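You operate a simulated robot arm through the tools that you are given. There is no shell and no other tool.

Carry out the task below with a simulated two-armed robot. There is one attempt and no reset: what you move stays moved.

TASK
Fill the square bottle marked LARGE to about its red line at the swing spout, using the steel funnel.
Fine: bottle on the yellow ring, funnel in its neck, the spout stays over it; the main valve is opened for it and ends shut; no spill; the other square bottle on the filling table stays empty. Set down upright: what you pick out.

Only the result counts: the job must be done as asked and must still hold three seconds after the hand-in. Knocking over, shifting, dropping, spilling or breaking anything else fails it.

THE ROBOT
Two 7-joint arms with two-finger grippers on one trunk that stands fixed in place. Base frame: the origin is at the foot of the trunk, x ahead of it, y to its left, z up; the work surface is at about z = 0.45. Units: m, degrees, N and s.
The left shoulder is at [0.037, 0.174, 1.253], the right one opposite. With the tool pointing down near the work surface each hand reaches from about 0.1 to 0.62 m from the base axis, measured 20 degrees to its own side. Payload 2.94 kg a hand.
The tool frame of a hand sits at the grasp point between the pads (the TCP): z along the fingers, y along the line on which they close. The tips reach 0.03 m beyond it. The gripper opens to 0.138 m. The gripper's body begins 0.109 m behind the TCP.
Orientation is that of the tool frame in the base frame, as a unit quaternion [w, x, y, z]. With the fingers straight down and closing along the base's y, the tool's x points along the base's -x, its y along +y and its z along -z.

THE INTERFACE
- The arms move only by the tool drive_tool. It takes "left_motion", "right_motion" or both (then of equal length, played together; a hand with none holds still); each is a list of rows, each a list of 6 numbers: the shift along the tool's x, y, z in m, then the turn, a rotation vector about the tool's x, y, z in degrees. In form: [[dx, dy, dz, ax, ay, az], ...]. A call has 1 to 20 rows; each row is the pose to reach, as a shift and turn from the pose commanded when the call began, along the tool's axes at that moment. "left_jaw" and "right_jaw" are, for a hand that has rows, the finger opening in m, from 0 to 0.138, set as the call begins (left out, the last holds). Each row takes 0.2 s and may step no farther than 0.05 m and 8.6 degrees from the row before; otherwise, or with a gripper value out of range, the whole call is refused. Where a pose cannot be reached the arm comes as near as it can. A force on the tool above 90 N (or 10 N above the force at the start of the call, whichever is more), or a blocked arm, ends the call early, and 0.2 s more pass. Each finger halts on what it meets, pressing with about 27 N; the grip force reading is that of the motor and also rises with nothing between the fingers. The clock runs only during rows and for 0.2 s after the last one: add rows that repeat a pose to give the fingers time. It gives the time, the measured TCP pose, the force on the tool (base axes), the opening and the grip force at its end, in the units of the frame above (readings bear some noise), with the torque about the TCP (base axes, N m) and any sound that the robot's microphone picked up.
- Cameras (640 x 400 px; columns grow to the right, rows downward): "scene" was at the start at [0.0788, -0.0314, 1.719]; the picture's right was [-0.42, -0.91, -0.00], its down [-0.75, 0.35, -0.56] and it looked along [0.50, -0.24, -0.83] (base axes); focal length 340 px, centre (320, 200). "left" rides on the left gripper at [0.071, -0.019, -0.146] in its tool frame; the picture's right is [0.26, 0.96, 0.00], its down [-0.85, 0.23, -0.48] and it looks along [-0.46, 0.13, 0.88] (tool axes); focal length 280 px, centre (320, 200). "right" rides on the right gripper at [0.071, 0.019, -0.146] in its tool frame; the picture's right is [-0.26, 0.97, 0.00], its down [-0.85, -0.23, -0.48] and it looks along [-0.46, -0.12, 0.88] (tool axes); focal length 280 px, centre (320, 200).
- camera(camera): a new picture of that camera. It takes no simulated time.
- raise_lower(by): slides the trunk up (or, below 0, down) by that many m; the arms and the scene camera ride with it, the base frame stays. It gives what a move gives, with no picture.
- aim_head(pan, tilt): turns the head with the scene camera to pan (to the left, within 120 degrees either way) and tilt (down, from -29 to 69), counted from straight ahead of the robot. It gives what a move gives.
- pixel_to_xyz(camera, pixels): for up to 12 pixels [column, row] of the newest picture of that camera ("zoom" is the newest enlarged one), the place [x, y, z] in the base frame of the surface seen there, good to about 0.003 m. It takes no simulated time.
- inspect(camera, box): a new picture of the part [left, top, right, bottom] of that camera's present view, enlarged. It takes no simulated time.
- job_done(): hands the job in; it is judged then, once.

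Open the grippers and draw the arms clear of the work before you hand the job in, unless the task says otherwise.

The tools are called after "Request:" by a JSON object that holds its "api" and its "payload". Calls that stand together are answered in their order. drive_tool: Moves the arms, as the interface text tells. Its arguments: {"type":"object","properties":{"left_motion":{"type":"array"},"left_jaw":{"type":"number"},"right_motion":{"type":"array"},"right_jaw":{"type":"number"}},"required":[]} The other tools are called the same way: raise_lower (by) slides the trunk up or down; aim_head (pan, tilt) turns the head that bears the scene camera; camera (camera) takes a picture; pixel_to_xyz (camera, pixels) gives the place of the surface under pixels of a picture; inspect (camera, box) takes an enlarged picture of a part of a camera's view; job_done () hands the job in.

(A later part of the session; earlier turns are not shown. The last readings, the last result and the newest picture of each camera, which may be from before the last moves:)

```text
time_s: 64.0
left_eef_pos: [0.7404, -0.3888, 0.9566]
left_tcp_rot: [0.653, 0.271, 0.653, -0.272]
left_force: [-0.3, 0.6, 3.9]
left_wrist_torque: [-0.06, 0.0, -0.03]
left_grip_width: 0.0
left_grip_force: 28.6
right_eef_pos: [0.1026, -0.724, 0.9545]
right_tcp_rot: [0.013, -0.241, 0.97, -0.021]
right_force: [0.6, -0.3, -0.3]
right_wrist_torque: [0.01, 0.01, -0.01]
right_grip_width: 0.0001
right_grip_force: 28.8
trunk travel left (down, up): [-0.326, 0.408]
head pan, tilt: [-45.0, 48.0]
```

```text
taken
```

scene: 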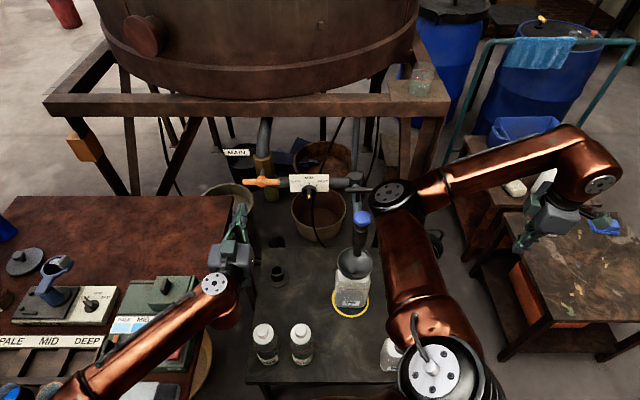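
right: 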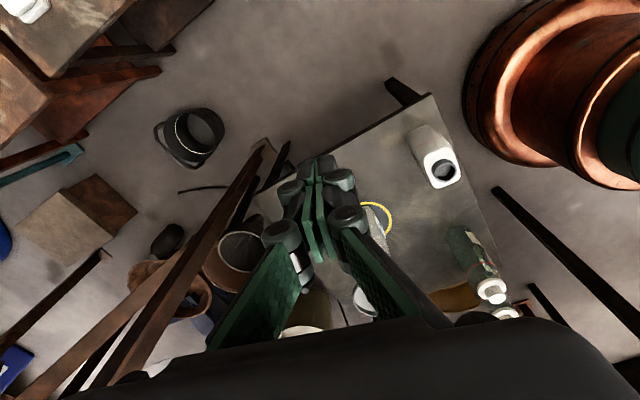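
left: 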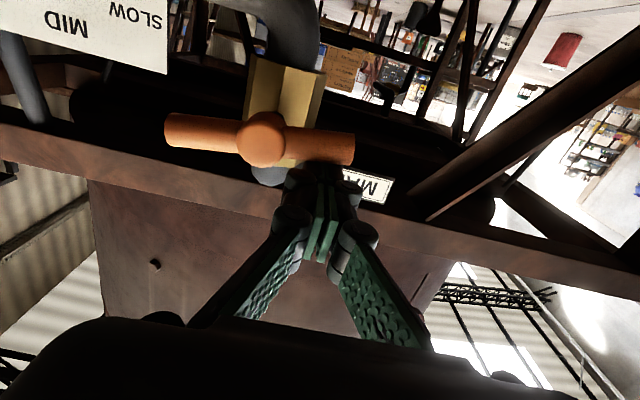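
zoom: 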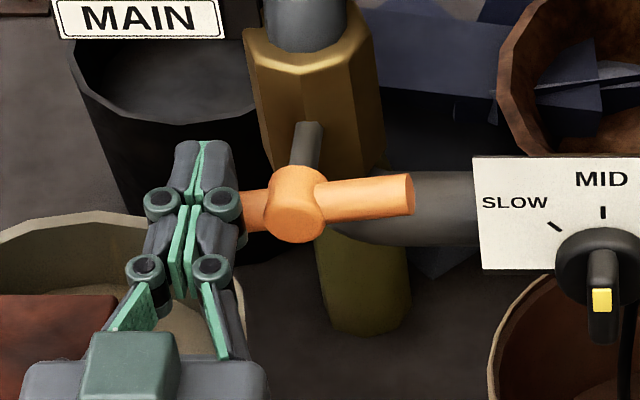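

The handle turns freely counter-clockwise (right end up ≈10°, only 4 N). I continue to ~30° and look for flow.

Request:
{"api": "drive_tool", "payload": {"left_motion": [[0.0091, 0.0035, 0, 0, 0, 0], [0.017, 0.004, 0, 0, 0, 0]]}}

Request:
{"api": "inspect", "payload": {"camera": "scene", "box": [325, 200, 390, 325]}}

Request:
{"api": "inspect", "payload": {"camera": "scene", "box": [215, 150, 315, 212]}}

```text
time_s: 64.6
left_eef_pos: [0.7426, -0.3864, 0.9394]
left_tcp_rot: [0.653, 0.271, 0.654, -0.27]
left_force: [0.6, 1.6, 1.8]
left_wrist_torque: [-0.04, 0.01, 0.01]
left_grip_width: 0.0002
left_grip_force: 29.0
right_eef_pos: [0.1038, -0.7233, 0.9557]
right_tcp_rot: [0.014, -0.242, 0.97, -0.022]
right_force: [0.7, -0.8, 0.1]
right_wrist_torque: [0.0, -0.01, -0.02]
right_grip_width: 0.0
right_grip_force: 27.9
trunk travel left (down, up): [-0.326, 0.408]
head pan, tilt: [-45.0, 48.0]
```

```text
3.20 times, centred on (358, 262) of scene
```

zoom: 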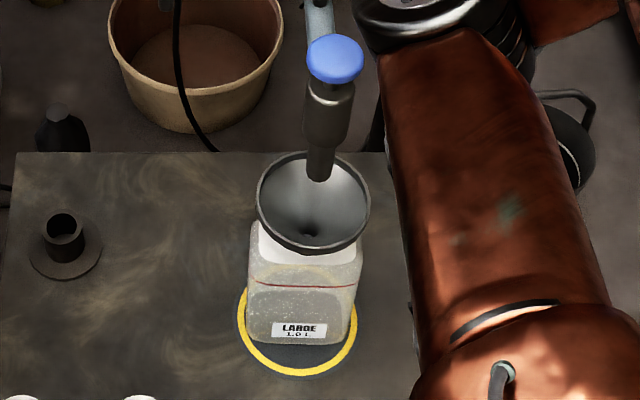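

```text
6.40 times, centred on (265, 181) of scene
```

zoom: 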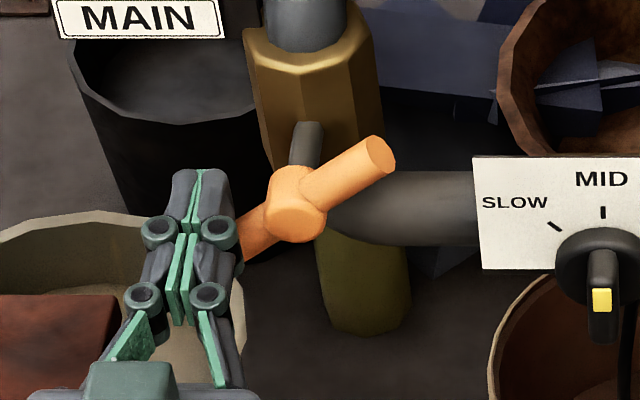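

No flow yet at ~40°. I continue to ~60° and check again.

Request:
{"api": "drive_tool", "payload": {"left_motion": [[0.0115, -0.0009, 0, 0, 0, 0], [0.0223, -0.0058, 0, 0, 0, 0]]}}

Request:
{"api": "inspect", "payload": {"camera": "scene", "box": [325, 200, 390, 325]}}

Request:
{"api": "inspect", "payload": {"camera": "scene", "box": [215, 150, 315, 212]}}

```text
time_s: 65.2
left_eef_pos: [0.7386, -0.3904, 0.9168]
left_tcp_rot: [0.653, 0.271, 0.654, -0.27]
left_force: [0.5, 0.4, 0.7]
left_wrist_torque: [0.0, 0.0, 0.04]
left_grip_width: 0.0
left_grip_force: 28.2
right_eef_pos: [0.1039, -0.7249, 0.955]
right_tcp_rot: [0.014, -0.243, 0.97, -0.022]
right_force: [0.0, 0.0, 0.2]
right_wrist_torque: [0.03, 0.01, -0.03]
right_grip_width: 0.0
right_grip_force: 28.3
trunk travel left (down, up): [-0.326, 0.408]
head pan, tilt: [-45.0, 48.0]
```

```text
3.20 times, centred on (358, 262) of scene
```

zoom: 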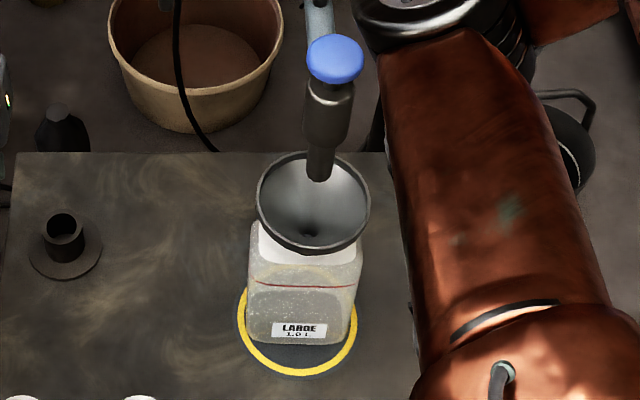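

```text
6.40 times, centred on (265, 181) of scene
```

zoom: 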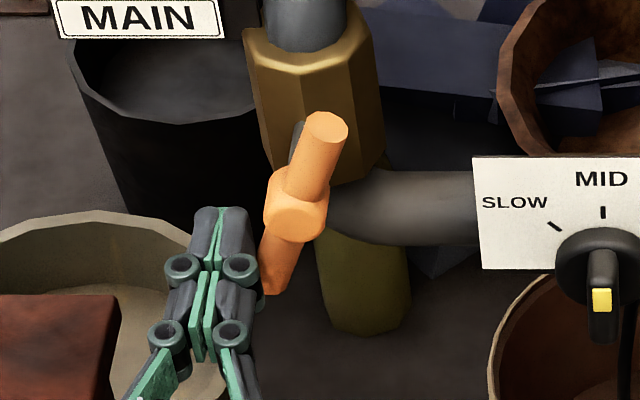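

Handle now ~75°, still no flow. I finish the turn to about vertical and look for a stop force or flow.

Request:
{"api": "drive_tool", "payload": {"left_motion": [[0.0062, -0.0059, 0, 0, 0, 0], [0.0124, -0.0118, 0, 0, 0, 0], [0.0124, -0.0118, 0, 0, 0, 0]]}}

Request:
{"api": "inspect", "payload": {"camera": "scene", "box": [325, 200, 390, 325]}}

Request:
{"api": "inspect", "payload": {"camera": "scene", "box": [215, 150, 315, 212]}}

```text
time_s: 66.0
left_eef_pos: [0.7297, -0.3979, 0.9038]
left_tcp_rot: [0.653, 0.271, 0.654, -0.27]
left_force: [0.7, 0.6, -1.0]
left_wrist_torque: [-0.01, 0.0, -0.01]
left_grip_width: 0.0002
left_grip_force: 28.2
right_eef_pos: [0.1039, -0.7238, 0.9553]
right_tcp_rot: [0.014, -0.242, 0.97, -0.021]
right_force: [-0.4, -0.1, 0.6]
right_wrist_torque: [0.0, 0.02, -0.02]
right_grip_width: 0.0002
right_grip_force: 28.5
trunk travel left (down, up): [-0.326, 0.408]
head pan, tilt: [-45.0, 48.0]
```

```text
3.20 times, centred on (358, 262) of scene
```

zoom: 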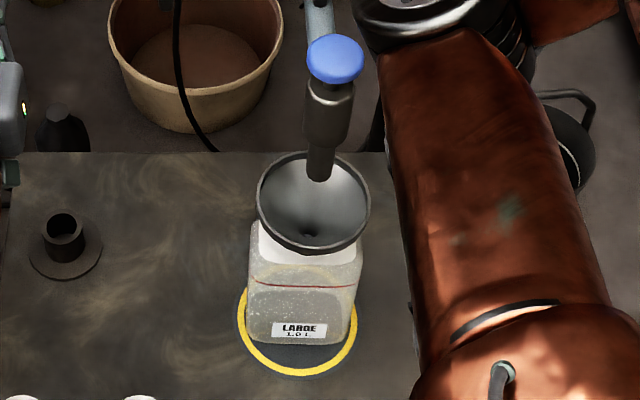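

```text
6.40 times, centred on (265, 181) of scene
```

zoom: 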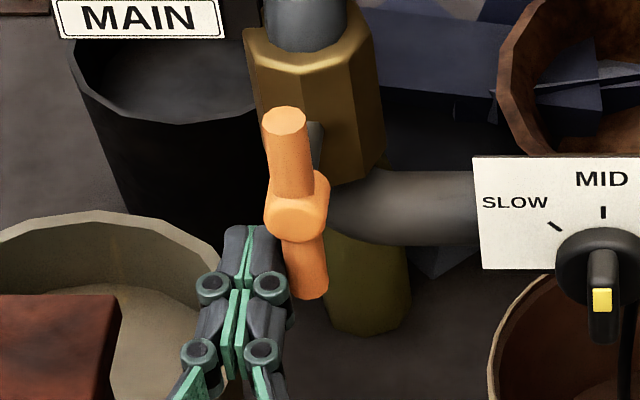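

The handle is vertical and there is still no stream, so the spout probably needs its blue button pressed. I wait half a second to rule out delay and look at outlet and funnel closely.

Request:
{"api": "drive_tool", "payload": {"left_motion": [[0, 0, 0, 0, 0, 0], [0, 0, 0, 0, 0, 0]]}}

Request:
{"api": "inspect", "payload": {"camera": "scene", "box": [335, 205, 380, 285]}}

Request:
{"api": "inspect", "payload": {"camera": "right", "box": [300, 180, 460, 330]}}

```text
time_s: 66.6
left_eef_pos: [0.7304, -0.3984, 0.9041]
left_tcp_rot: [0.654, 0.269, 0.654, -0.269]
left_force: [1.3, 0.2, 0.3]
left_wrist_torque: [0.01, 0.0, 0.0]
left_grip_width: 0.0
left_grip_force: 28.8
right_eef_pos: [0.1036, -0.7239, 0.9559]
right_tcp_rot: [0.014, -0.242, 0.97, -0.021]
right_force: [-0.7, -0.6, -0.2]
right_wrist_torque: [-0.01, 0.0, 0.02]
right_grip_width: 0.0
right_grip_force: 28.6
trunk travel left (down, up): [-0.326, 0.408]
head pan, tilt: [-45.0, 48.0]
```

```text
5.00 times, centred on (358, 245) of scene
```

zoom: 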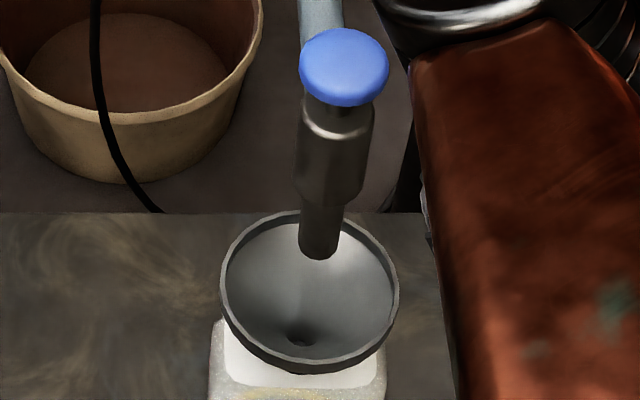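

```text
2.67 times, centred on (380, 255) of right
```

zoom: 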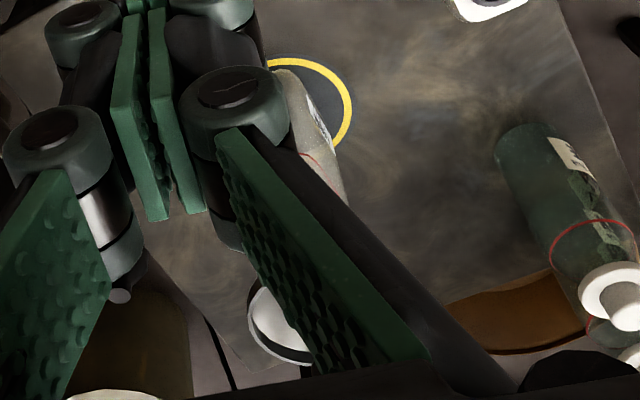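

No flow even with the handle vertical, so the spout's button must be pressed while the main valve is open. I retract the left hand from the valve and take it home first, to give the right arm room.

Request:
{"api": "drive_tool", "payload": {"left_motion": [[0, 0.005, -0.03, 0, 0, 0], [0, 0.005, -0.07, 0, 0, 0], [0, 0.005, -0.11, 0, 0, 0], [-0.04, 0.005, -0.12, 0, 0, 0], [-0.08, 0.005, -0.12, 0, 0, 0], [-0.12, 0.005, -0.12, 0, 0, 0], [-0.146, 0.005, -0.12, 0, 0, 0]]}}

Request:
{"api": "drive_tool", "payload": {"left_motion": [[-0.0058, 0.0136, -0.017, -2.93, 7.08, -2.93], [-0.0117, 0.0272, -0.034, -5.86, 14.16, -5.86], [-0.0175, 0.0407, -0.0511, -8.79, 21.23, -8.79], [-0.0233, 0.0543, -0.0681, -11.73, 28.31, -11.73], [-0.0292, 0.0679, -0.0851, -14.66, 35.39, -14.66], [-0.035, 0.0815, -0.1021, -17.59, 42.47, -17.59], [-0.0408, 0.0951, -0.1192, -20.52, 49.54, -20.52], [-0.0467, 0.1087, -0.1362, -23.45, 56.62, -23.45], [-0.0525, 0.1222, -0.1532, -26.39, 63.7, -26.39], [-0.0583, 0.1358, -0.1702, -29.32, 70.78, -29.32], [-0.0642, 0.1494, -0.1873, -32.25, 77.85, -32.25], [-0.07, 0.163, -0.2043, -35.18, 84.93, -35.18]]}}

Request:
{"api": "camera", "payload": {"camera": "scene"}}

Request:
{"api": "camera", "payload": {"camera": "left"}}

```text
time_s: 68.2
left_eef_pos: [0.6477, -0.3096, 0.9862]
left_tcp_rot: [0.652, 0.271, 0.654, -0.271]
left_force: [-0.5, 1.0, 0.1]
left_wrist_torque: [-0.01, 0.01, -0.06]
left_grip_width: 0.0
left_grip_force: 28.3
left hand out of reach, approached as far as the arm can: row 6, 7
right_eef_pos: [0.1031, -0.7244, 0.9548]
right_tcp_rot: [0.013, -0.242, 0.97, -0.021]
right_force: [1.0, -0.3, 0.9]
right_wrist_torque: [-0.01, 0.01, 0.0]
right_grip_width: 0.0
right_grip_force: 28.5
trunk travel left (down, up): [-0.326, 0.408]
head pan, tilt: [-45.0, 48.0]
```

```text
time_s: 70.8
left_eef_pos: [0.6186, -0.0628, 1.0506]
left_tcp_rot: [-0.002, 0.003, 1.0, 0.006]
left_force: [-0.3, -1.3, -0.8]
left_wrist_torque: [0.25, -0.05, 0.03]
left_grip_width: 0.0
left_grip_force: 28.3
left hand out of reach, approached as far as the arm can: row 1, 2, 3, 4, 5, 6
right_eef_pos: [0.103, -0.7341, 0.9472]
right_tcp_rot: [0.014, -0.241, 0.97, -0.016]
right_force: [-0.6, -0.7, -0.7]
right_wrist_torque: [0.1, 0.02, 0.02]
right_grip_width: 0.0
right_grip_force: 28.3
trunk travel left (down, up): [-0.326, 0.408]
head pan, tilt: [-45.0, 48.0]
```

```text
taken
```

scene: 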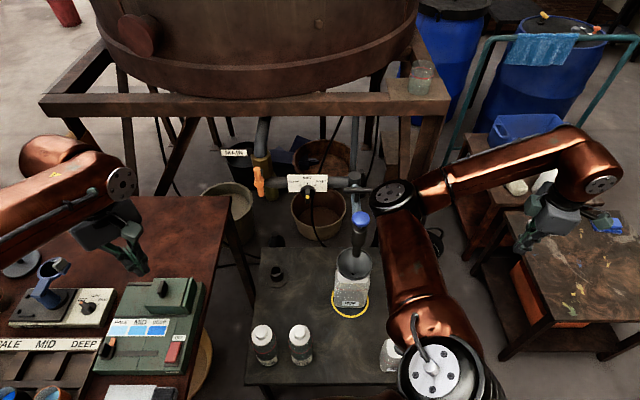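

```text
taken
```

left: 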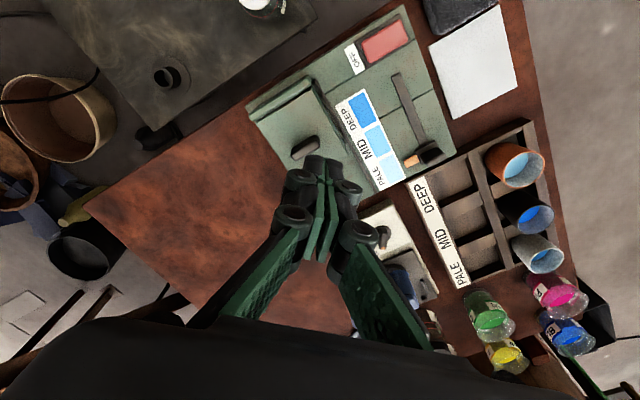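

Left hand is home-ish with tool down; the orange handle stands vertical at (258,180). I let things settle and check the valve and both arms.

Request:
{"api": "drive_tool", "payload": {"left_motion": [[0, 0, -0.03, 0, 0, 0], [0, 0, -0.05, 0, 0, 0], [0, 0, -0.05, 0, 0, 0]]}}

Request:
{"api": "inspect", "payload": {"camera": "scene", "box": [225, 140, 395, 330]}}

```text
time_s: 71.6
left_eef_pos: [0.6178, -0.0477, 1.1045]
left_tcp_rot: [-0.001, 0.0, 1.0, 0.0]
left_force: [0.8, -0.3, 0.2]
left_wrist_torque: [0.01, 0.08, 0.01]
left_grip_width: 0.0
left_grip_force: 27.9
right_eef_pos: [0.103, -0.7236, 0.9564]
right_tcp_rot: [0.013, -0.241, 0.97, -0.023]
right_force: [0.2, -0.9, -1.3]
right_wrist_torque: [0.14, 0.0, 0.02]
right_grip_width: 0.0
right_grip_force: 28.3
trunk travel left (down, up): [-0.326, 0.408]
head pan, tilt: [-45.0, 48.0]
```

```text
2.11 times, centred on (310, 235) of scene
```

zoom: 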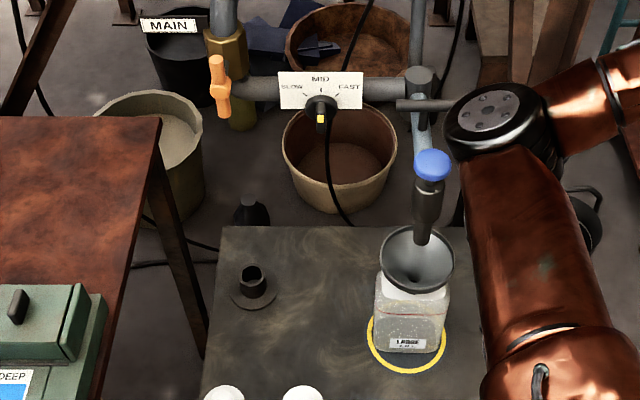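

All settled. I now carry the right hand over the blue button, staying at tip height ≥1.0.

Request:
{"api": "drive_tool", "payload": {"right_motion": [[-0.02, 0, -0.04, 0, 0, 0], [-0.06, 0.001, -0.075, 0, 0, 0], [-0.1, 0.001, -0.083, 0, 0, 0], [-0.14, 0.0015, -0.082, 0, 0, 0], [-0.18, 0.002, -0.081, 0, 0, 0], [-0.22, 0.0025, -0.08, 0, 0, 0], [-0.26, 0.003, -0.08, 0, 0, 0], [-0.3, 0.0035, -0.079, 0, 0, 0], [-0.34, 0.0038, -0.078, 0, 0, 0], [-0.37, 0.0038, -0.0775, 0, 0, 0], [-0.3851, 0.0038, -0.0775, 0, 0, 0], [-0.3851, 0.0038, -0.0775, 0, 0, 0]]}}

Request:
{"api": "camera", "payload": {"camera": "scene"}}

Request:
{"api": "camera", "payload": {"camera": "right"}}

```text
refused: row 2 steps farther than a row can; nothing moved
```

```text
taken
```

scene: 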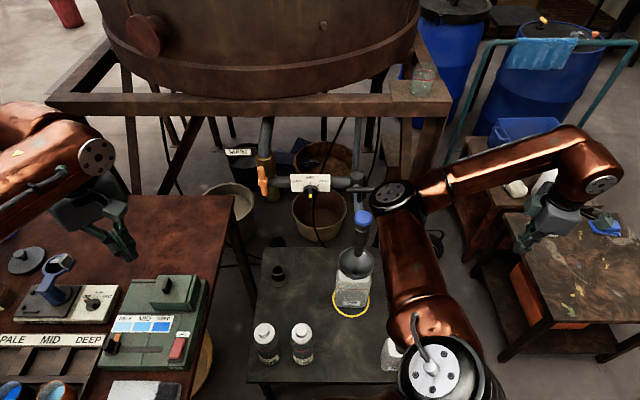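

```text
taken
```

right: 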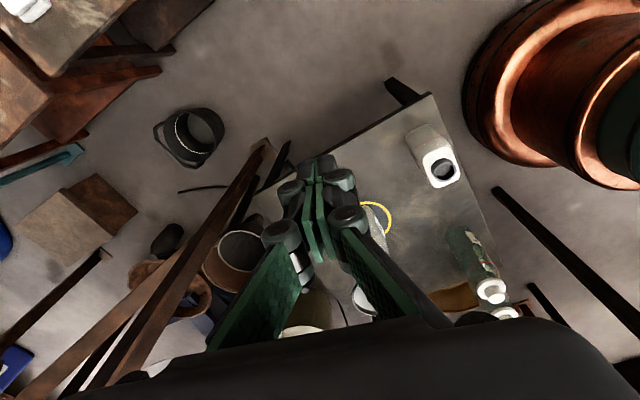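

The call was refused for one overlong step, nothing moved; I resend with smaller steps.

Request:
{"api": "drive_tool", "payload": {"right_motion": [[-0.02, 0, -0.035, 0, 0, 0], [-0.045, 0.001, -0.07, 0, 0, 0], [-0.085, 0.001, -0.082, 0, 0, 0], [-0.125, 0.0015, -0.082, 0, 0, 0], [-0.165, 0.002, -0.081, 0, 0, 0], [-0.205, 0.0025, -0.08, 0, 0, 0], [-0.245, 0.003, -0.08, 0, 0, 0], [-0.285, 0.0035, -0.079, 0, 0, 0], [-0.325, 0.0038, -0.078, 0, 0, 0], [-0.36, 0.0038, -0.0775, 0, 0, 0], [-0.3851, 0.0038, -0.0775, 0, 0, 0], [-0.3851, 0.0038, -0.0775, 0, 0, 0]]}}

Request:
{"api": "camera", "payload": {"camera": "scene"}}

Request:
{"api": "camera", "payload": {"camera": "right"}}

```text
time_s: 74.2
left_eef_pos: [0.6174, -0.0612, 1.1045]
left_tcp_rot: [0.0, 0.001, 1.0, 0.004]
left_force: [-0.3, -0.8, 0.0]
left_wrist_torque: [0.16, -0.06, -0.01]
left_grip_width: 0.0001
left_grip_force: 28.6
right_eef_pos: [0.438, -0.5464, 1.0339]
right_tcp_rot: [0.014, -0.24, 0.97, -0.018]
right_force: [0.0, -1.2, -0.5]
right_wrist_torque: [0.09, -0.05, -0.04]
right_grip_width: 0.0001
right_grip_force: 28.0
trunk travel left (down, up): [-0.326, 0.408]
head pan, tilt: [-45.0, 48.0]
```

```text
taken
```

scene: 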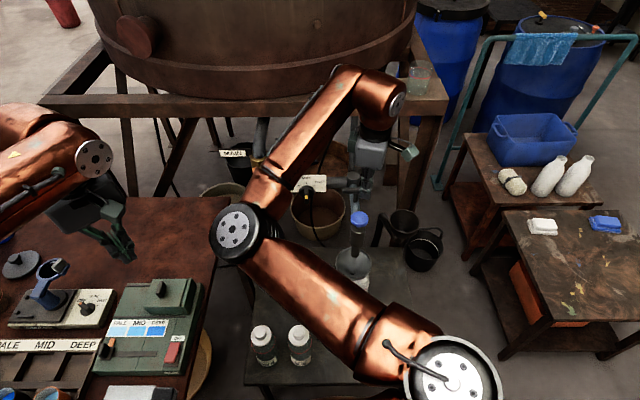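

```text
taken
```

right: 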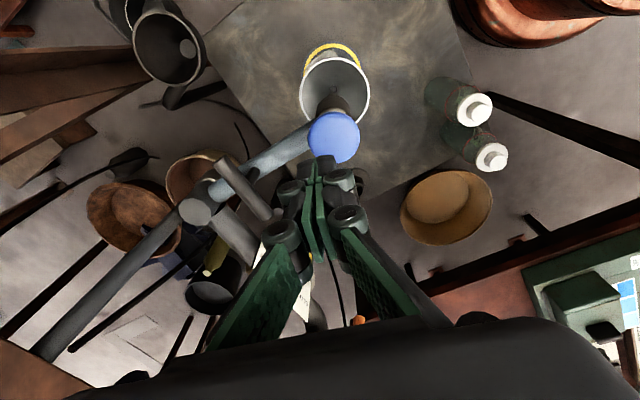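

The hand is above the button (seen at (333,137)). I let it settle and measure the button against the tip.

Request:
{"api": "drive_tool", "payload": {"right_motion": [[0, 0, 0, 0, 0, 0], [0, 0, 0, 0, 0, 0]]}}

Request:
{"api": "camera", "payload": {"camera": "right"}}

Request:
{"api": "pixel_to_xyz", "payload": {"camera": "right", "pixels": [[333, 137], [310, 137], [357, 137], [333, 115], [333, 158]]}}

```text
time_s: 74.8
left_eef_pos: [0.618, -0.0529, 1.1042]
left_tcp_rot: [0.0, 0.001, 1.0, 0.002]
left_force: [-0.5, -1.0, 0.0]
left_wrist_torque: [0.07, -0.02, -0.01]
left_grip_width: 0.0001
left_grip_force: 28.4
right_eef_pos: [0.4385, -0.5405, 1.0353]
right_tcp_rot: [0.013, -0.241, 0.97, -0.021]
right_force: [-0.2, -0.8, -0.1]
right_wrist_torque: [0.08, 0.01, 0.01]
right_grip_width: 0.0002
right_grip_force: 28.1
trunk travel left (down, up): [-0.326, 0.408]
head pan, tilt: [-45.0, 48.0]
```

```text
taken
```

right: 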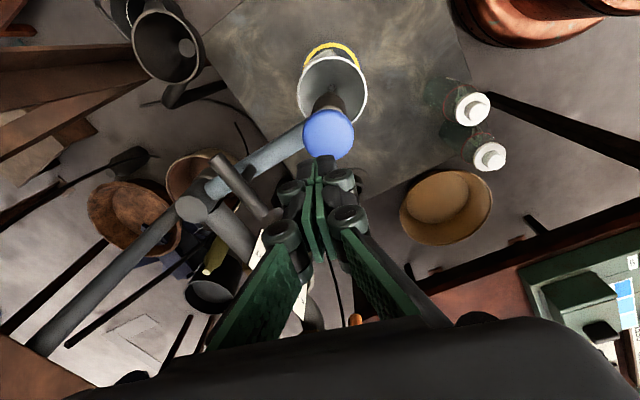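

```text
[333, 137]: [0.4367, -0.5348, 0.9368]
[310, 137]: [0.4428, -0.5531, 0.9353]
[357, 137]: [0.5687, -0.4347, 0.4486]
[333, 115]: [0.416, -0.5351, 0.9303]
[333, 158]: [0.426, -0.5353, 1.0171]
```

Settling onto target; button top is at (0.437,-0.537,0.937). I lower the tips to about 1 cm above it and settle.

Request:
{"api": "drive_tool", "payload": {"right_motion": [[0.0003, 0.001, 0.02, 0, 0, 0], [0.0007, 0.002, 0.04, 0, 0, 0], [0.001, 0.003, 0.058, 0, 0, 0], [0.001, 0.003, 0.058, 0, 0, 0], [0.001, 0.003, 0.058, 0, 0, 0]]}}

Request:
{"api": "camera", "payload": {"camera": "right"}}

Request:
{"api": "inspect", "payload": {"camera": "scene", "box": [310, 130, 430, 290]}}

```text
time_s: 76.0
left_eef_pos: [0.6175, -0.0495, 1.1051]
left_tcp_rot: [-0.001, 0.0, 1.0, 0.001]
left_force: [-1.0, 0.0, 0.1]
left_wrist_torque: [0.03, 0.04, 0.0]
left_grip_width: 0.0001
left_grip_force: 28.2
right_eef_pos: [0.4388, -0.537, 0.9807]
right_tcp_rot: [0.014, -0.243, 0.97, -0.022]
right_force: [-0.9, 0.6, -0.5]
right_wrist_torque: [0.02, -0.02, 0.0]
right_grip_width: 0.0
right_grip_force: 28.7
trunk travel left (down, up): [-0.326, 0.408]
head pan, tilt: [-45.0, 48.0]
```

```text
taken
```

right: 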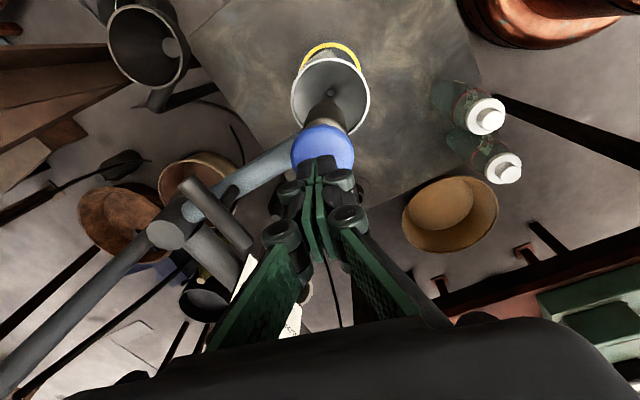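

```text
2.50 times, centred on (370, 210) of scene
```

zoom: 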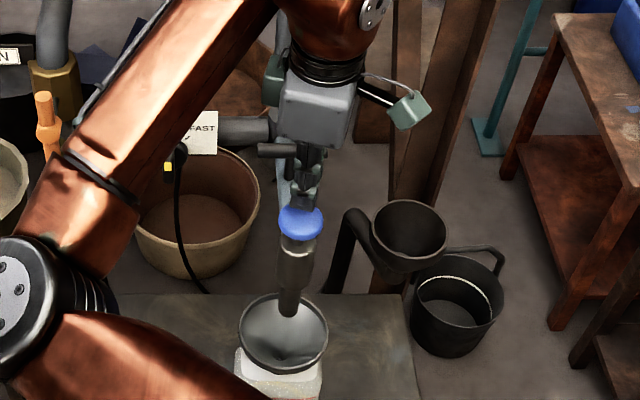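

Tips are ~1.4 cm above the button. I press down about 5 mm past contact and look for flow.

Request:
{"api": "drive_tool", "payload": {"right_motion": [[0.0002, 0.0005, 0.01, 0, 0, 0], [0.0003, 0.001, 0.019, 0, 0, 0]]}}

Request:
{"api": "inspect", "payload": {"camera": "scene", "box": [320, 190, 420, 300]}}

Request:
{"api": "inspect", "payload": {"camera": "right", "box": [260, 30, 400, 190]}}

```text
time_s: 76.6
left_eef_pos: [0.6177, -0.0492, 1.1052]
left_tcp_rot: [0.0, 0.0, 1.0, 0.0]
left_force: [-0.7, -0.2, 0.2]
left_wrist_torque: [0.0, 0.01, 0.0]
left_grip_width: 0.0001
left_grip_force: 27.9
right_eef_pos: [0.4387, -0.5363, 0.9615]
right_tcp_rot: [0.013, -0.242, 0.97, -0.022]
right_force: [-0.4, 0.9, -0.2]
right_wrist_torque: [-0.04, -0.01, 0.0]
right_grip_width: 0.0
right_grip_force: 28.2
trunk travel left (down, up): [-0.326, 0.408]
head pan, tilt: [-45.0, 48.0]
```

```text
3.64 times, centred on (370, 245) of scene
```

zoom: 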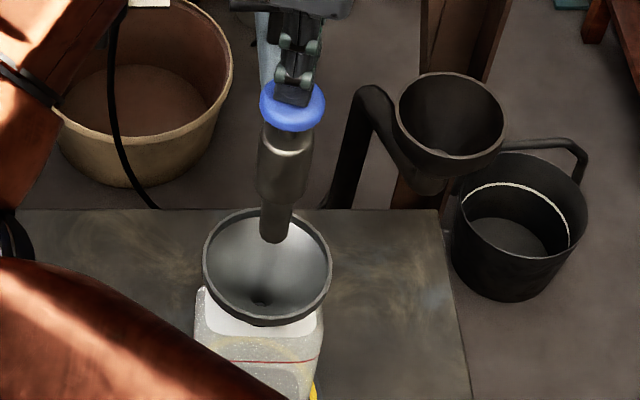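

```text
2.50 times, centred on (330, 110) of right
```

zoom: 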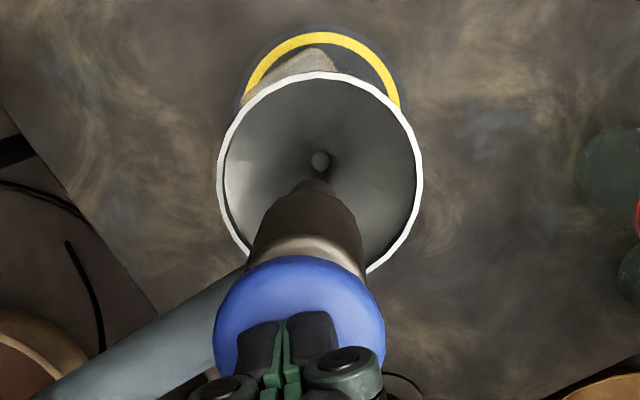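

No force and no flow yet. I press another 5 mm.

Request:
{"api": "drive_tool", "payload": {"right_motion": [[0.0001, 0.0002, 0.003, 0, 0, 0], [0.0001, 0.0003, 0.005, 0, 0, 0]]}}

Request:
{"api": "inspect", "payload": {"camera": "scene", "box": [320, 190, 420, 300]}}

Request:
{"api": "inspect", "payload": {"camera": "right", "box": [260, 30, 400, 190]}}

```text
time_s: 77.2
left_eef_pos: [0.6174, -0.0484, 1.1054]
left_tcp_rot: [0.001, -0.001, 1.0, 0.001]
left_force: [0.6, -0.2, 0.3]
left_wrist_torque: [0.0, 0.02, 0.02]
left_grip_width: 0.0
left_grip_force: 27.8
right_eef_pos: [0.4373, -0.5367, 0.9572]
right_tcp_rot: [0.013, -0.242, 0.97, -0.023]
right_force: [0.1, -0.3, 3.7]
right_wrist_torque: [-0.05, -0.02, 0.01]
right_grip_width: 0.0
right_grip_force: 28.3
trunk travel left (down, up): [-0.326, 0.408]
head pan, tilt: [-45.0, 48.0]
```

```text
3.64 times, centred on (370, 245) of scene
```

zoom: 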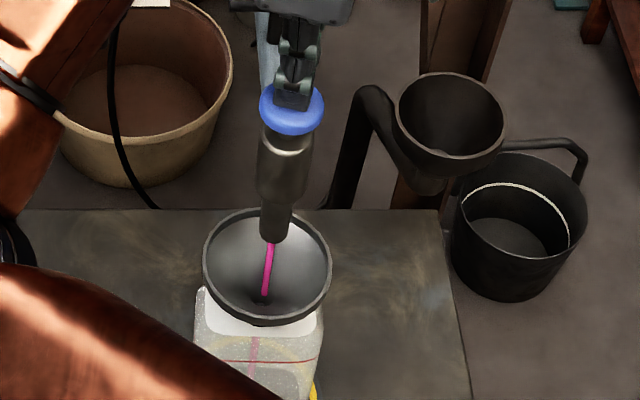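

```text
2.50 times, centred on (330, 110) of right
```

zoom: 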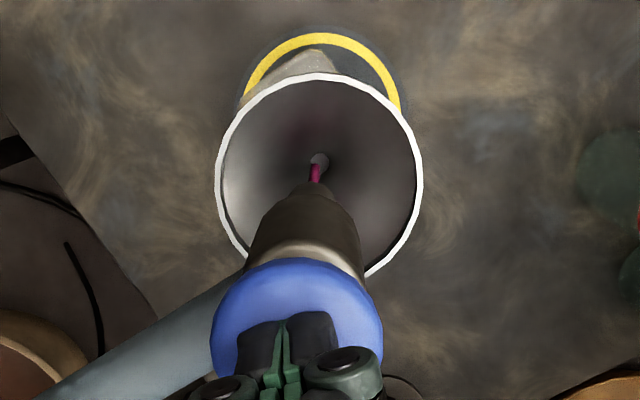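

Magenta liquid now streams through the funnel into the bottle (press force 3.7 N). I hold for 1 s and check the level.

Request:
{"api": "drive_tool", "payload": {"right_motion": [[0, 0, 0, 0, 0, 0], [0, 0, 0, 0, 0, 0], [0, 0, 0, 0, 0, 0], [0, 0, 0, 0, 0, 0]]}}

Request:
{"api": "inspect", "payload": {"camera": "scene", "box": [320, 250, 400, 330]}}

Request:
{"api": "inspect", "payload": {"camera": "right", "box": [260, 30, 400, 190]}}

```text
time_s: 78.2
left_eef_pos: [0.619, -0.0482, 1.105]
left_tcp_rot: [-0.001, 0.0, 1.0, 0.0]
left_force: [-0.7, 0.4, -0.3]
left_wrist_torque: [0.01, -0.02, -0.03]
left_grip_width: 0.0
left_grip_force: 28.5
right_eef_pos: [0.4367, -0.5352, 0.9566]
right_tcp_rot: [0.013, -0.241, 0.97, -0.022]
right_force: [0.0, -0.9, 3.3]
right_wrist_torque: [-0.06, 0.0, -0.03]
right_grip_width: 0.0063
right_grip_force: 28.8
trunk travel left (down, up): [-0.326, 0.408]
head pan, tilt: [-45.0, 48.0]
```

```text
5.00 times, centred on (360, 290) of scene
```

zoom: 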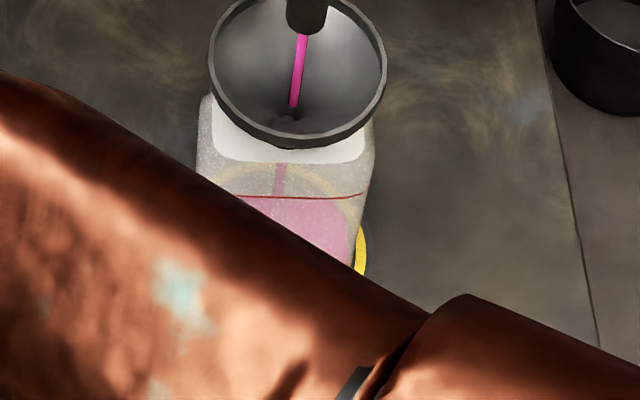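

```text
2.50 times, centred on (330, 110) of right
```

zoom: 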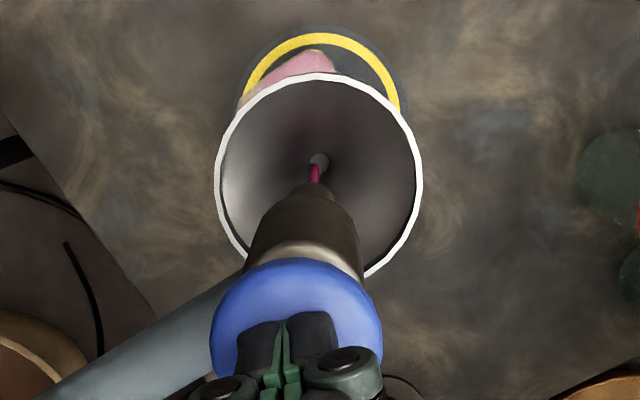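

Flow works. The right arm hides the bottle's front, so I release the button, draw back toward the parking spot and read the level to get the flow rate (pressed ≈1.3 s so far).

Request:
{"api": "drive_tool", "payload": {"right_motion": [[-0.0005, -0.001, -0.03, 0, 0, 0], [-0.001, -0.002, -0.065, 0, 0, 0], [0.035, -0.003, -0.08, 0, 0, 0], [0.08, -0.003, -0.08, 0, 0, 0], [0.125, -0.003, -0.08, 0, 0, 0], [0.17, -0.003, -0.08, 0, 0, 0], [0.215, -0.003, -0.08, 0, 0, 0], [0.26, -0.003, -0.08, 0, 0, 0], [0.3, -0.003, -0.08, 0, 0, 0], [0.32, -0.003, -0.08, 0, 0, 0]]}}

Request:
{"api": "camera", "payload": {"camera": "scene"}}

Request:
{"api": "inspect", "payload": {"camera": "scene", "box": [320, 200, 400, 330]}}

```text
time_s: 80.4
left_eef_pos: [0.6189, -0.0495, 1.1054]
left_tcp_rot: [0.0, 0.0, 1.0, 0.0]
left_force: [0.4, 0.3, 0.1]
left_wrist_torque: [0.0, 0.0, 0.01]
left_grip_width: 0.0
left_grip_force: 28.4
right_eef_pos: [0.154, -0.6872, 1.032]
right_tcp_rot: [0.014, -0.243, 0.97, -0.022]
right_force: [0.0, -0.3, -0.7]
right_wrist_torque: [0.05, 0.0, 0.03]
right_grip_width: 0.0002
right_grip_force: 28.4
trunk travel left (down, up): [-0.326, 0.408]
head pan, tilt: [-45.0, 48.0]
```

```text
taken
```

scene: 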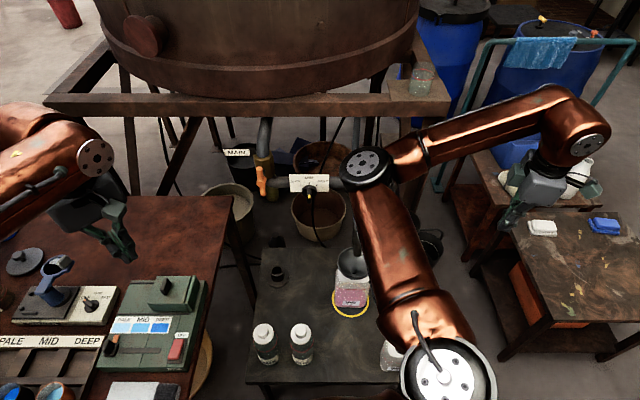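

```text
3.08 times, centred on (360, 265) of scene
```

zoom: 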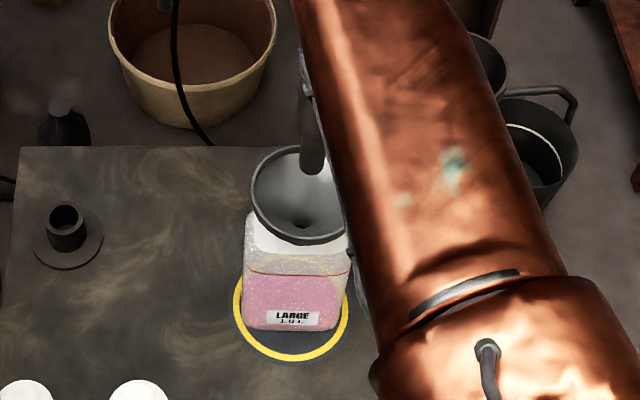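

The stream stopped on release and the bottle's front is visible. I zoom in on the level.

Request:
{"api": "inspect", "payload": {"camera": "scene", "box": [328, 268, 374, 322]}}

Request:
{"api": "pixel_to_xyz", "payload": {"camera": "zoom", "pixels": [[310, 140], [310, 160], [310, 180], [310, 200], [310, 220], [310, 240], [310, 280], [310, 300], [220, 160], [400, 160]]}}

```text
7.41 times, centred on (351, 295) of scene
```

zoom: 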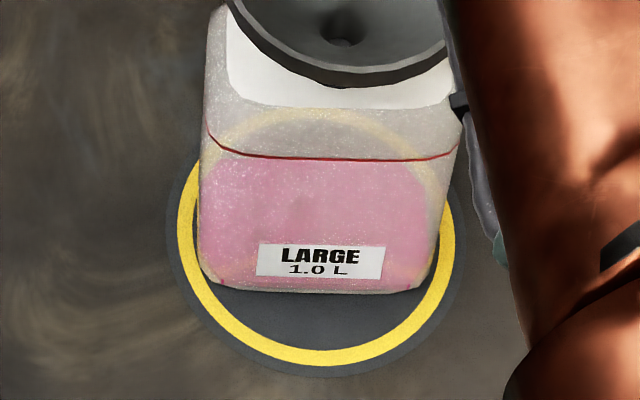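

```text
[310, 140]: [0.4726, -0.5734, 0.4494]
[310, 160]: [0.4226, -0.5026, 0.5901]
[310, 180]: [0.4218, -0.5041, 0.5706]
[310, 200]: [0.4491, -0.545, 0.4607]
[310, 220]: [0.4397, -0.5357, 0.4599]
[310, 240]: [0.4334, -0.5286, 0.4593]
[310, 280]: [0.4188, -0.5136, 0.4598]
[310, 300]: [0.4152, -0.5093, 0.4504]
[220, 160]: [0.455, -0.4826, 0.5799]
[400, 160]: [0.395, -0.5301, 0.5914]
```

The depth reading sees the liquid surface: z≈0.460 now (bottom 0.45), while the red line is at z≈0.59. I measure the line exactly.

Request:
{"api": "pixel_to_xyz", "payload": {"camera": "zoom", "pixels": [[310, 157], [350, 159], [400, 159], [270, 156], [235, 150], [430, 157], [310, 154], [310, 230], [280, 230], [350, 230], [310, 210]]}}

```text
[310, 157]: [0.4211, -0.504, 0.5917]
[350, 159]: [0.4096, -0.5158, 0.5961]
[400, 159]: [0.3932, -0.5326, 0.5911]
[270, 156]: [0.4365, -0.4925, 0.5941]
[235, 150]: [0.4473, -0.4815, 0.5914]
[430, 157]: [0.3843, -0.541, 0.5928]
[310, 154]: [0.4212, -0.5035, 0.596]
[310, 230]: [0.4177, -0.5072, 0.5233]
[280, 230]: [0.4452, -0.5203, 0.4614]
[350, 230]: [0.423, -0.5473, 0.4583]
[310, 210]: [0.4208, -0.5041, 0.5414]
```

Red line z≈0.593, surface z≈0.460 after ~1.3 s of flow, so filling needs roughly 20 s in all. I return over the button, settle, and press again.

Request:
{"api": "drive_tool", "payload": {"right_motion": [[-0.04, 0.0005, 0, 0, 0, 0], [-0.08, 0.001, 0, 0, 0, 0], [-0.12, 0.0015, 0, 0, 0, 0], [-0.16, 0.002, 0, 0, 0, 0], [-0.2, 0.0025, 0, 0, 0, 0], [-0.24, 0.003, 0, 0, 0, 0], [-0.27, 0.003, 0, 0, 0, 0], [-0.295, 0.003, 0, 0, 0, 0], [-0.31, 0.003, 0, 0, 0, 0], [-0.32, 0.003, 0.005, 0, 0, 0], [-0.32, 0.003, 0.015, 0, 0, 0], [-0.32, 0.003, 0.025, 0, 0, 0], [-0.32, 0.003, 0.035, 0, 0, 0], [-0.32, 0.003, 0.045, 0, 0, 0], [-0.32, 0.003, 0.055, 0, 0, 0], [-0.32, 0.003, 0.06, 0, 0, 0]]}}

Request:
{"api": "inspect", "payload": {"camera": "right", "box": [260, 30, 400, 190]}}

Request:
{"api": "inspect", "payload": {"camera": "scene", "box": [320, 250, 400, 330]}}

```text
time_s: 83.8
left_eef_pos: [0.618, -0.0488, 1.105]
left_tcp_rot: [0.0, 0.0, 1.0, 0.0]
left_force: [-0.5, -0.4, 0.1]
left_wrist_torque: [0.02, -0.03, -0.03]
left_grip_width: 0.0
left_grip_force: 28.5
right_eef_pos: [0.4383, -0.5358, 0.9759]
right_tcp_rot: [0.014, -0.243, 0.97, -0.022]
right_force: [-0.1, 0.5, 0.1]
right_wrist_torque: [0.02, 0.01, 0.0]
right_grip_width: 0.0001
right_grip_force: 28.3
trunk travel left (down, up): [-0.326, 0.408]
head pan, tilt: [-45.0, 48.0]
```

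```text
2.50 times, centred on (330, 110) of right
```

zoom: 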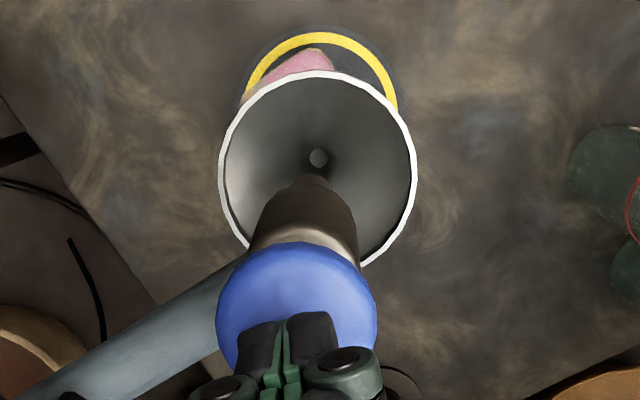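

```text
5.00 times, centred on (360, 290) of scene
```

zoom: 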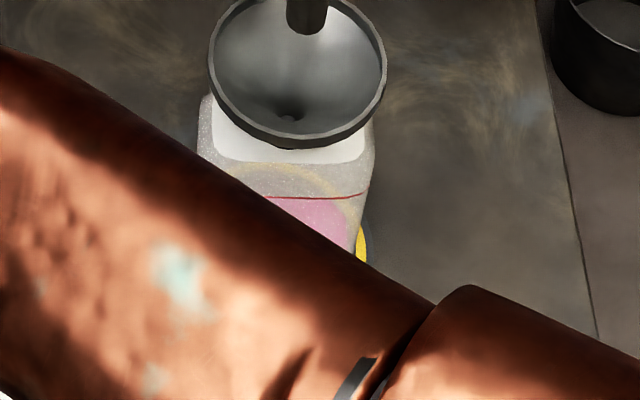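

Settled above the button with the spout unmoved. I press and hold about 3.6 s.

Request:
{"api": "drive_tool", "payload": {"right_motion": [[0.0002, 0.0004, 0.01, 0, 0, 0], [0.0003, 0.0008, 0.0195, 0, 0, 0], [0.0003, 0.0008, 0.0195, 0, 0, 0], [0.0003, 0.0008, 0.0195, 0, 0, 0], [0.0003, 0.0008, 0.0195, 0, 0, 0], [0.0003, 0.0008, 0.0195, 0, 0, 0], [0.0003, 0.0008, 0.0195, 0, 0, 0], [0.0003, 0.0008, 0.0195, 0, 0, 0], [0.0003, 0.0008, 0.0195, 0, 0, 0], [0.0003, 0.0008, 0.0195, 0, 0, 0], [0.0003, 0.0008, 0.0195, 0, 0, 0], [0.0003, 0.0008, 0.0195, 0, 0, 0], [0.0003, 0.0008, 0.0195, 0, 0, 0], [0.0003, 0.0008, 0.0195, 0, 0, 0], [0.0003, 0.0008, 0.0195, 0, 0, 0], [0.0003, 0.0008, 0.0195, 0, 0, 0], [0.0003, 0.0008, 0.0195, 0, 0, 0], [0.0003, 0.0008, 0.0195, 0, 0, 0], [0.0003, 0.0008, 0.0195, 0, 0, 0]]}}

Request:
{"api": "inspect", "payload": {"camera": "right", "box": [260, 30, 400, 190]}}

Request:
{"api": "inspect", "payload": {"camera": "scene", "box": [320, 250, 400, 330]}}

Request:
{"api": "pixel_to_xyz", "payload": {"camera": "zoom", "pixels": [[290, 205], [300, 210], [310, 215], [320, 220], [330, 230], [335, 240], [320, 205], [335, 210], [345, 225], [310, 205], [350, 198], [280, 185]]}}

```text
time_s: 87.8
left_eef_pos: [0.6176, -0.0499, 1.1041]
left_tcp_rot: [0.0, -0.001, 1.0, 0.0]
left_force: [-0.8, -0.1, -0.2]
left_wrist_torque: [-0.01, 0.0, 0.01]
left_grip_width: 0.0001
left_grip_force: 28.6
right_eef_pos: [0.4373, -0.5363, 0.957]
right_tcp_rot: [0.014, -0.242, 0.97, -0.021]
right_force: [-0.7, -2.5, 3.2]
right_wrist_torque: [-0.05, 0.0, 0.01]
right_grip_width: 0.0059
right_grip_force: 28.3
trunk travel left (down, up): [-0.326, 0.408]
head pan, tilt: [-45.0, 48.0]
```

```text
2.50 times, centred on (330, 110) of right
```

zoom: 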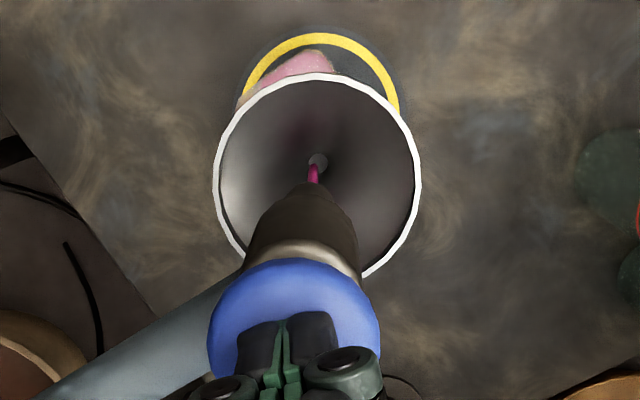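

```text
5.00 times, centred on (360, 290) of scene
```

zoom: 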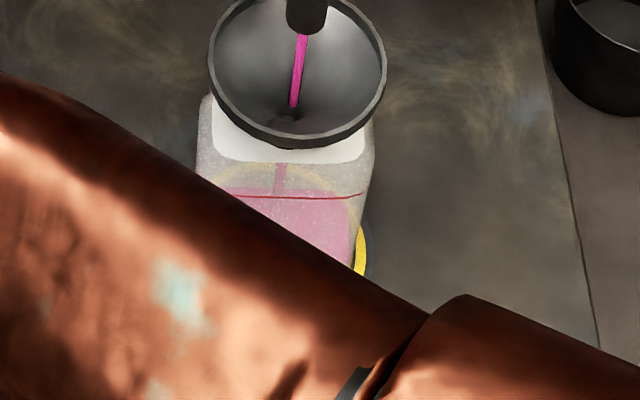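

```text
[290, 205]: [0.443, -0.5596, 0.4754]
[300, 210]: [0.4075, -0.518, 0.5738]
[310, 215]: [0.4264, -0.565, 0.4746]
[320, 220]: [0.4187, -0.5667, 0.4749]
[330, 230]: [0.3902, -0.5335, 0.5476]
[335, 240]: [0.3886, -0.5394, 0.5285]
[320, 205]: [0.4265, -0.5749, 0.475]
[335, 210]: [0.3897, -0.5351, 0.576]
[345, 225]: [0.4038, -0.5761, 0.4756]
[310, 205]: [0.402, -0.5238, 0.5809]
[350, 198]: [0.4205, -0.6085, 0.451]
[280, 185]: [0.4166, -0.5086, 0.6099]
```

Surface is at z=0.475 → rate ≈4.2 mm/s; about 28 s more needed. I keep holding in 4 s calls.

Request:
{"api": "drive_tool", "payload": {"right_motion": [[0, 0, 0, 0, 0, 0], [0, 0, 0, 0, 0, 0], [0, 0, 0, 0, 0, 0], [0, 0, 0, 0, 0, 0], [0, 0, 0, 0, 0, 0], [0, 0, 0, 0, 0, 0], [0, 0, 0, 0, 0, 0], [0, 0, 0, 0, 0, 0], [0, 0, 0, 0, 0, 0], [0, 0, 0, 0, 0, 0], [0, 0, 0, 0, 0, 0], [0, 0, 0, 0, 0, 0], [0, 0, 0, 0, 0, 0], [0, 0, 0, 0, 0, 0], [0, 0, 0, 0, 0, 0], [0, 0, 0, 0, 0, 0], [0, 0, 0, 0, 0, 0], [0, 0, 0, 0, 0, 0], [0, 0, 0, 0, 0, 0], [0, 0, 0, 0, 0, 0]]}}

Request:
{"api": "inspect", "payload": {"camera": "right", "box": [260, 30, 400, 190]}}

Request:
{"api": "inspect", "payload": {"camera": "scene", "box": [320, 250, 400, 330]}}

Request:
{"api": "pixel_to_xyz", "payload": {"camera": "zoom", "pixels": [[290, 205], [300, 210], [310, 215], [320, 220], [330, 230], [335, 240], [320, 205], [335, 210], [345, 225], [310, 205], [325, 212], [340, 218]]}}

```text
time_s: 92.0
left_eef_pos: [0.6179, -0.0492, 1.1047]
left_tcp_rot: [0.0, -0.001, 1.0, 0.0]
left_force: [-0.1, 0.7, -0.3]
left_wrist_torque: [-0.02, -0.04, 0.01]
left_grip_width: 0.0002
left_grip_force: 27.6
right_eef_pos: [0.4378, -0.5359, 0.9567]
right_tcp_rot: [0.013, -0.242, 0.97, -0.022]
right_force: [-0.1, -0.8, 3.1]
right_wrist_torque: [0.01, -0.03, -0.02]
right_grip_width: 0.0062
right_grip_force: 28.3
trunk travel left (down, up): [-0.326, 0.408]
head pan, tilt: [-45.0, 48.0]
```

```text
2.50 times, centred on (330, 110) of right
```

zoom: 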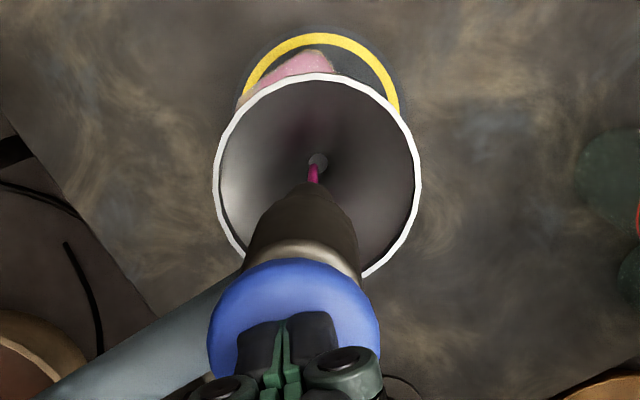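

```text
5.00 times, centred on (360, 290) of scene
```

zoom: 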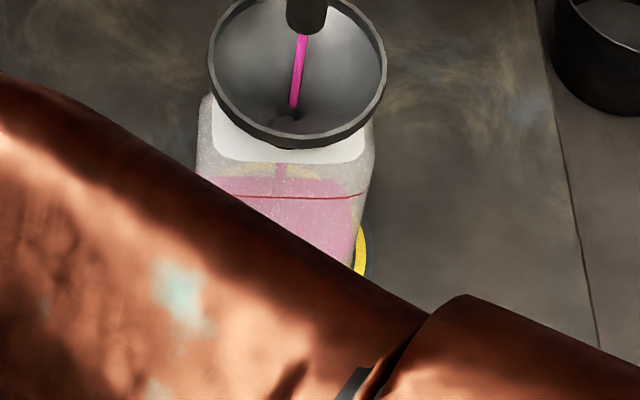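

```text
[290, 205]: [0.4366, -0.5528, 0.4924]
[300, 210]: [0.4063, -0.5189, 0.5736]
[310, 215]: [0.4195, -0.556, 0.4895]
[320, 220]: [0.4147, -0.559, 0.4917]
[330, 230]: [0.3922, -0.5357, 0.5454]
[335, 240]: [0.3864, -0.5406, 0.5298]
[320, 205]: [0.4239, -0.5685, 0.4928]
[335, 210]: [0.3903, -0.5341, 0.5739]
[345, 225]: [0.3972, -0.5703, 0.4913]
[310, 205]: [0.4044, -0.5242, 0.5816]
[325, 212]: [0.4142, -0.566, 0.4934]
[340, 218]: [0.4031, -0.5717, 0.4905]
```

z=0.4915 now (≈3.9 mm/s), funnel drains freely. Continue holding.

Request:
{"api": "drive_tool", "payload": {"right_motion": [[0, 0, 0, 0, 0, 0], [0, 0, 0, 0, 0, 0], [0, 0, 0, 0, 0, 0], [0, 0, 0, 0, 0, 0], [0, 0, 0, 0, 0, 0], [0, 0, 0, 0, 0, 0], [0, 0, 0, 0, 0, 0], [0, 0, 0, 0, 0, 0], [0, 0, 0, 0, 0, 0], [0, 0, 0, 0, 0, 0], [0, 0, 0, 0, 0, 0], [0, 0, 0, 0, 0, 0], [0, 0, 0, 0, 0, 0], [0, 0, 0, 0, 0, 0], [0, 0, 0, 0, 0, 0], [0, 0, 0, 0, 0, 0], [0, 0, 0, 0, 0, 0], [0, 0, 0, 0, 0, 0], [0, 0, 0, 0, 0, 0], [0, 0, 0, 0, 0, 0]]}}

Request:
{"api": "inspect", "payload": {"camera": "right", "box": [260, 30, 400, 190]}}

Request:
{"api": "inspect", "payload": {"camera": "scene", "box": [320, 250, 400, 330]}}

Request:
{"api": "pixel_to_xyz", "payload": {"camera": "zoom", "pixels": [[290, 205], [310, 215], [320, 220], [320, 205], [345, 225], [325, 212], [340, 218], [260, 180], [300, 185], [330, 190]]}}

```text
time_s: 96.2
left_eef_pos: [0.6173, -0.0487, 1.105]
left_tcp_rot: [0.0, 0.0, 1.0, 0.0]
left_force: [-0.1, -1.0, -0.4]
left_wrist_torque: [0.01, -0.01, -0.01]
left_grip_width: 0.0
left_grip_force: 28.6
right_eef_pos: [0.4384, -0.535, 0.9569]
right_tcp_rot: [0.013, -0.241, 0.97, -0.022]
right_force: [-0.2, -0.2, 3.2]
right_wrist_torque: [-0.02, 0.03, -0.02]
right_grip_width: 0.0059
right_grip_force: 28.1
trunk travel left (down, up): [-0.326, 0.408]
head pan, tilt: [-45.0, 48.0]
```

```text
2.50 times, centred on (330, 110) of right
```

zoom: 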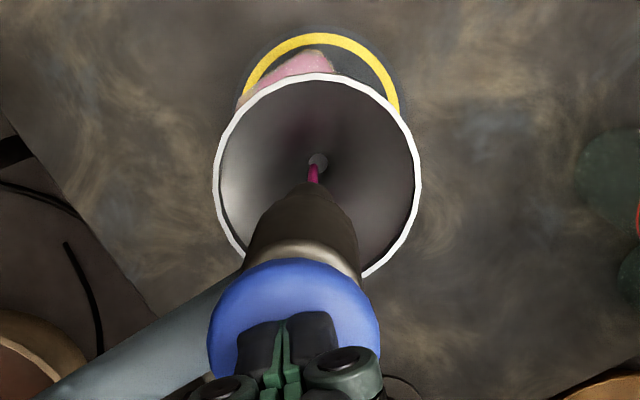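

```text
5.00 times, centred on (360, 290) of scene
```

zoom: 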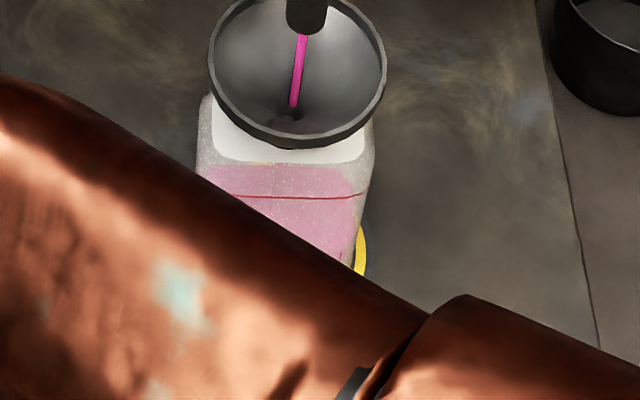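

```text
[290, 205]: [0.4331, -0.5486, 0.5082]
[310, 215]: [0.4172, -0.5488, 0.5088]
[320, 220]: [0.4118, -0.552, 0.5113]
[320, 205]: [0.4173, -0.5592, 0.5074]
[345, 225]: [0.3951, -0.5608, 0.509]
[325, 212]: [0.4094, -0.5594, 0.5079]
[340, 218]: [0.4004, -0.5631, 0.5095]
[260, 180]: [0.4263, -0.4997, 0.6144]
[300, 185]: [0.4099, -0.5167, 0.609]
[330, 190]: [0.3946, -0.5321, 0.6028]
```

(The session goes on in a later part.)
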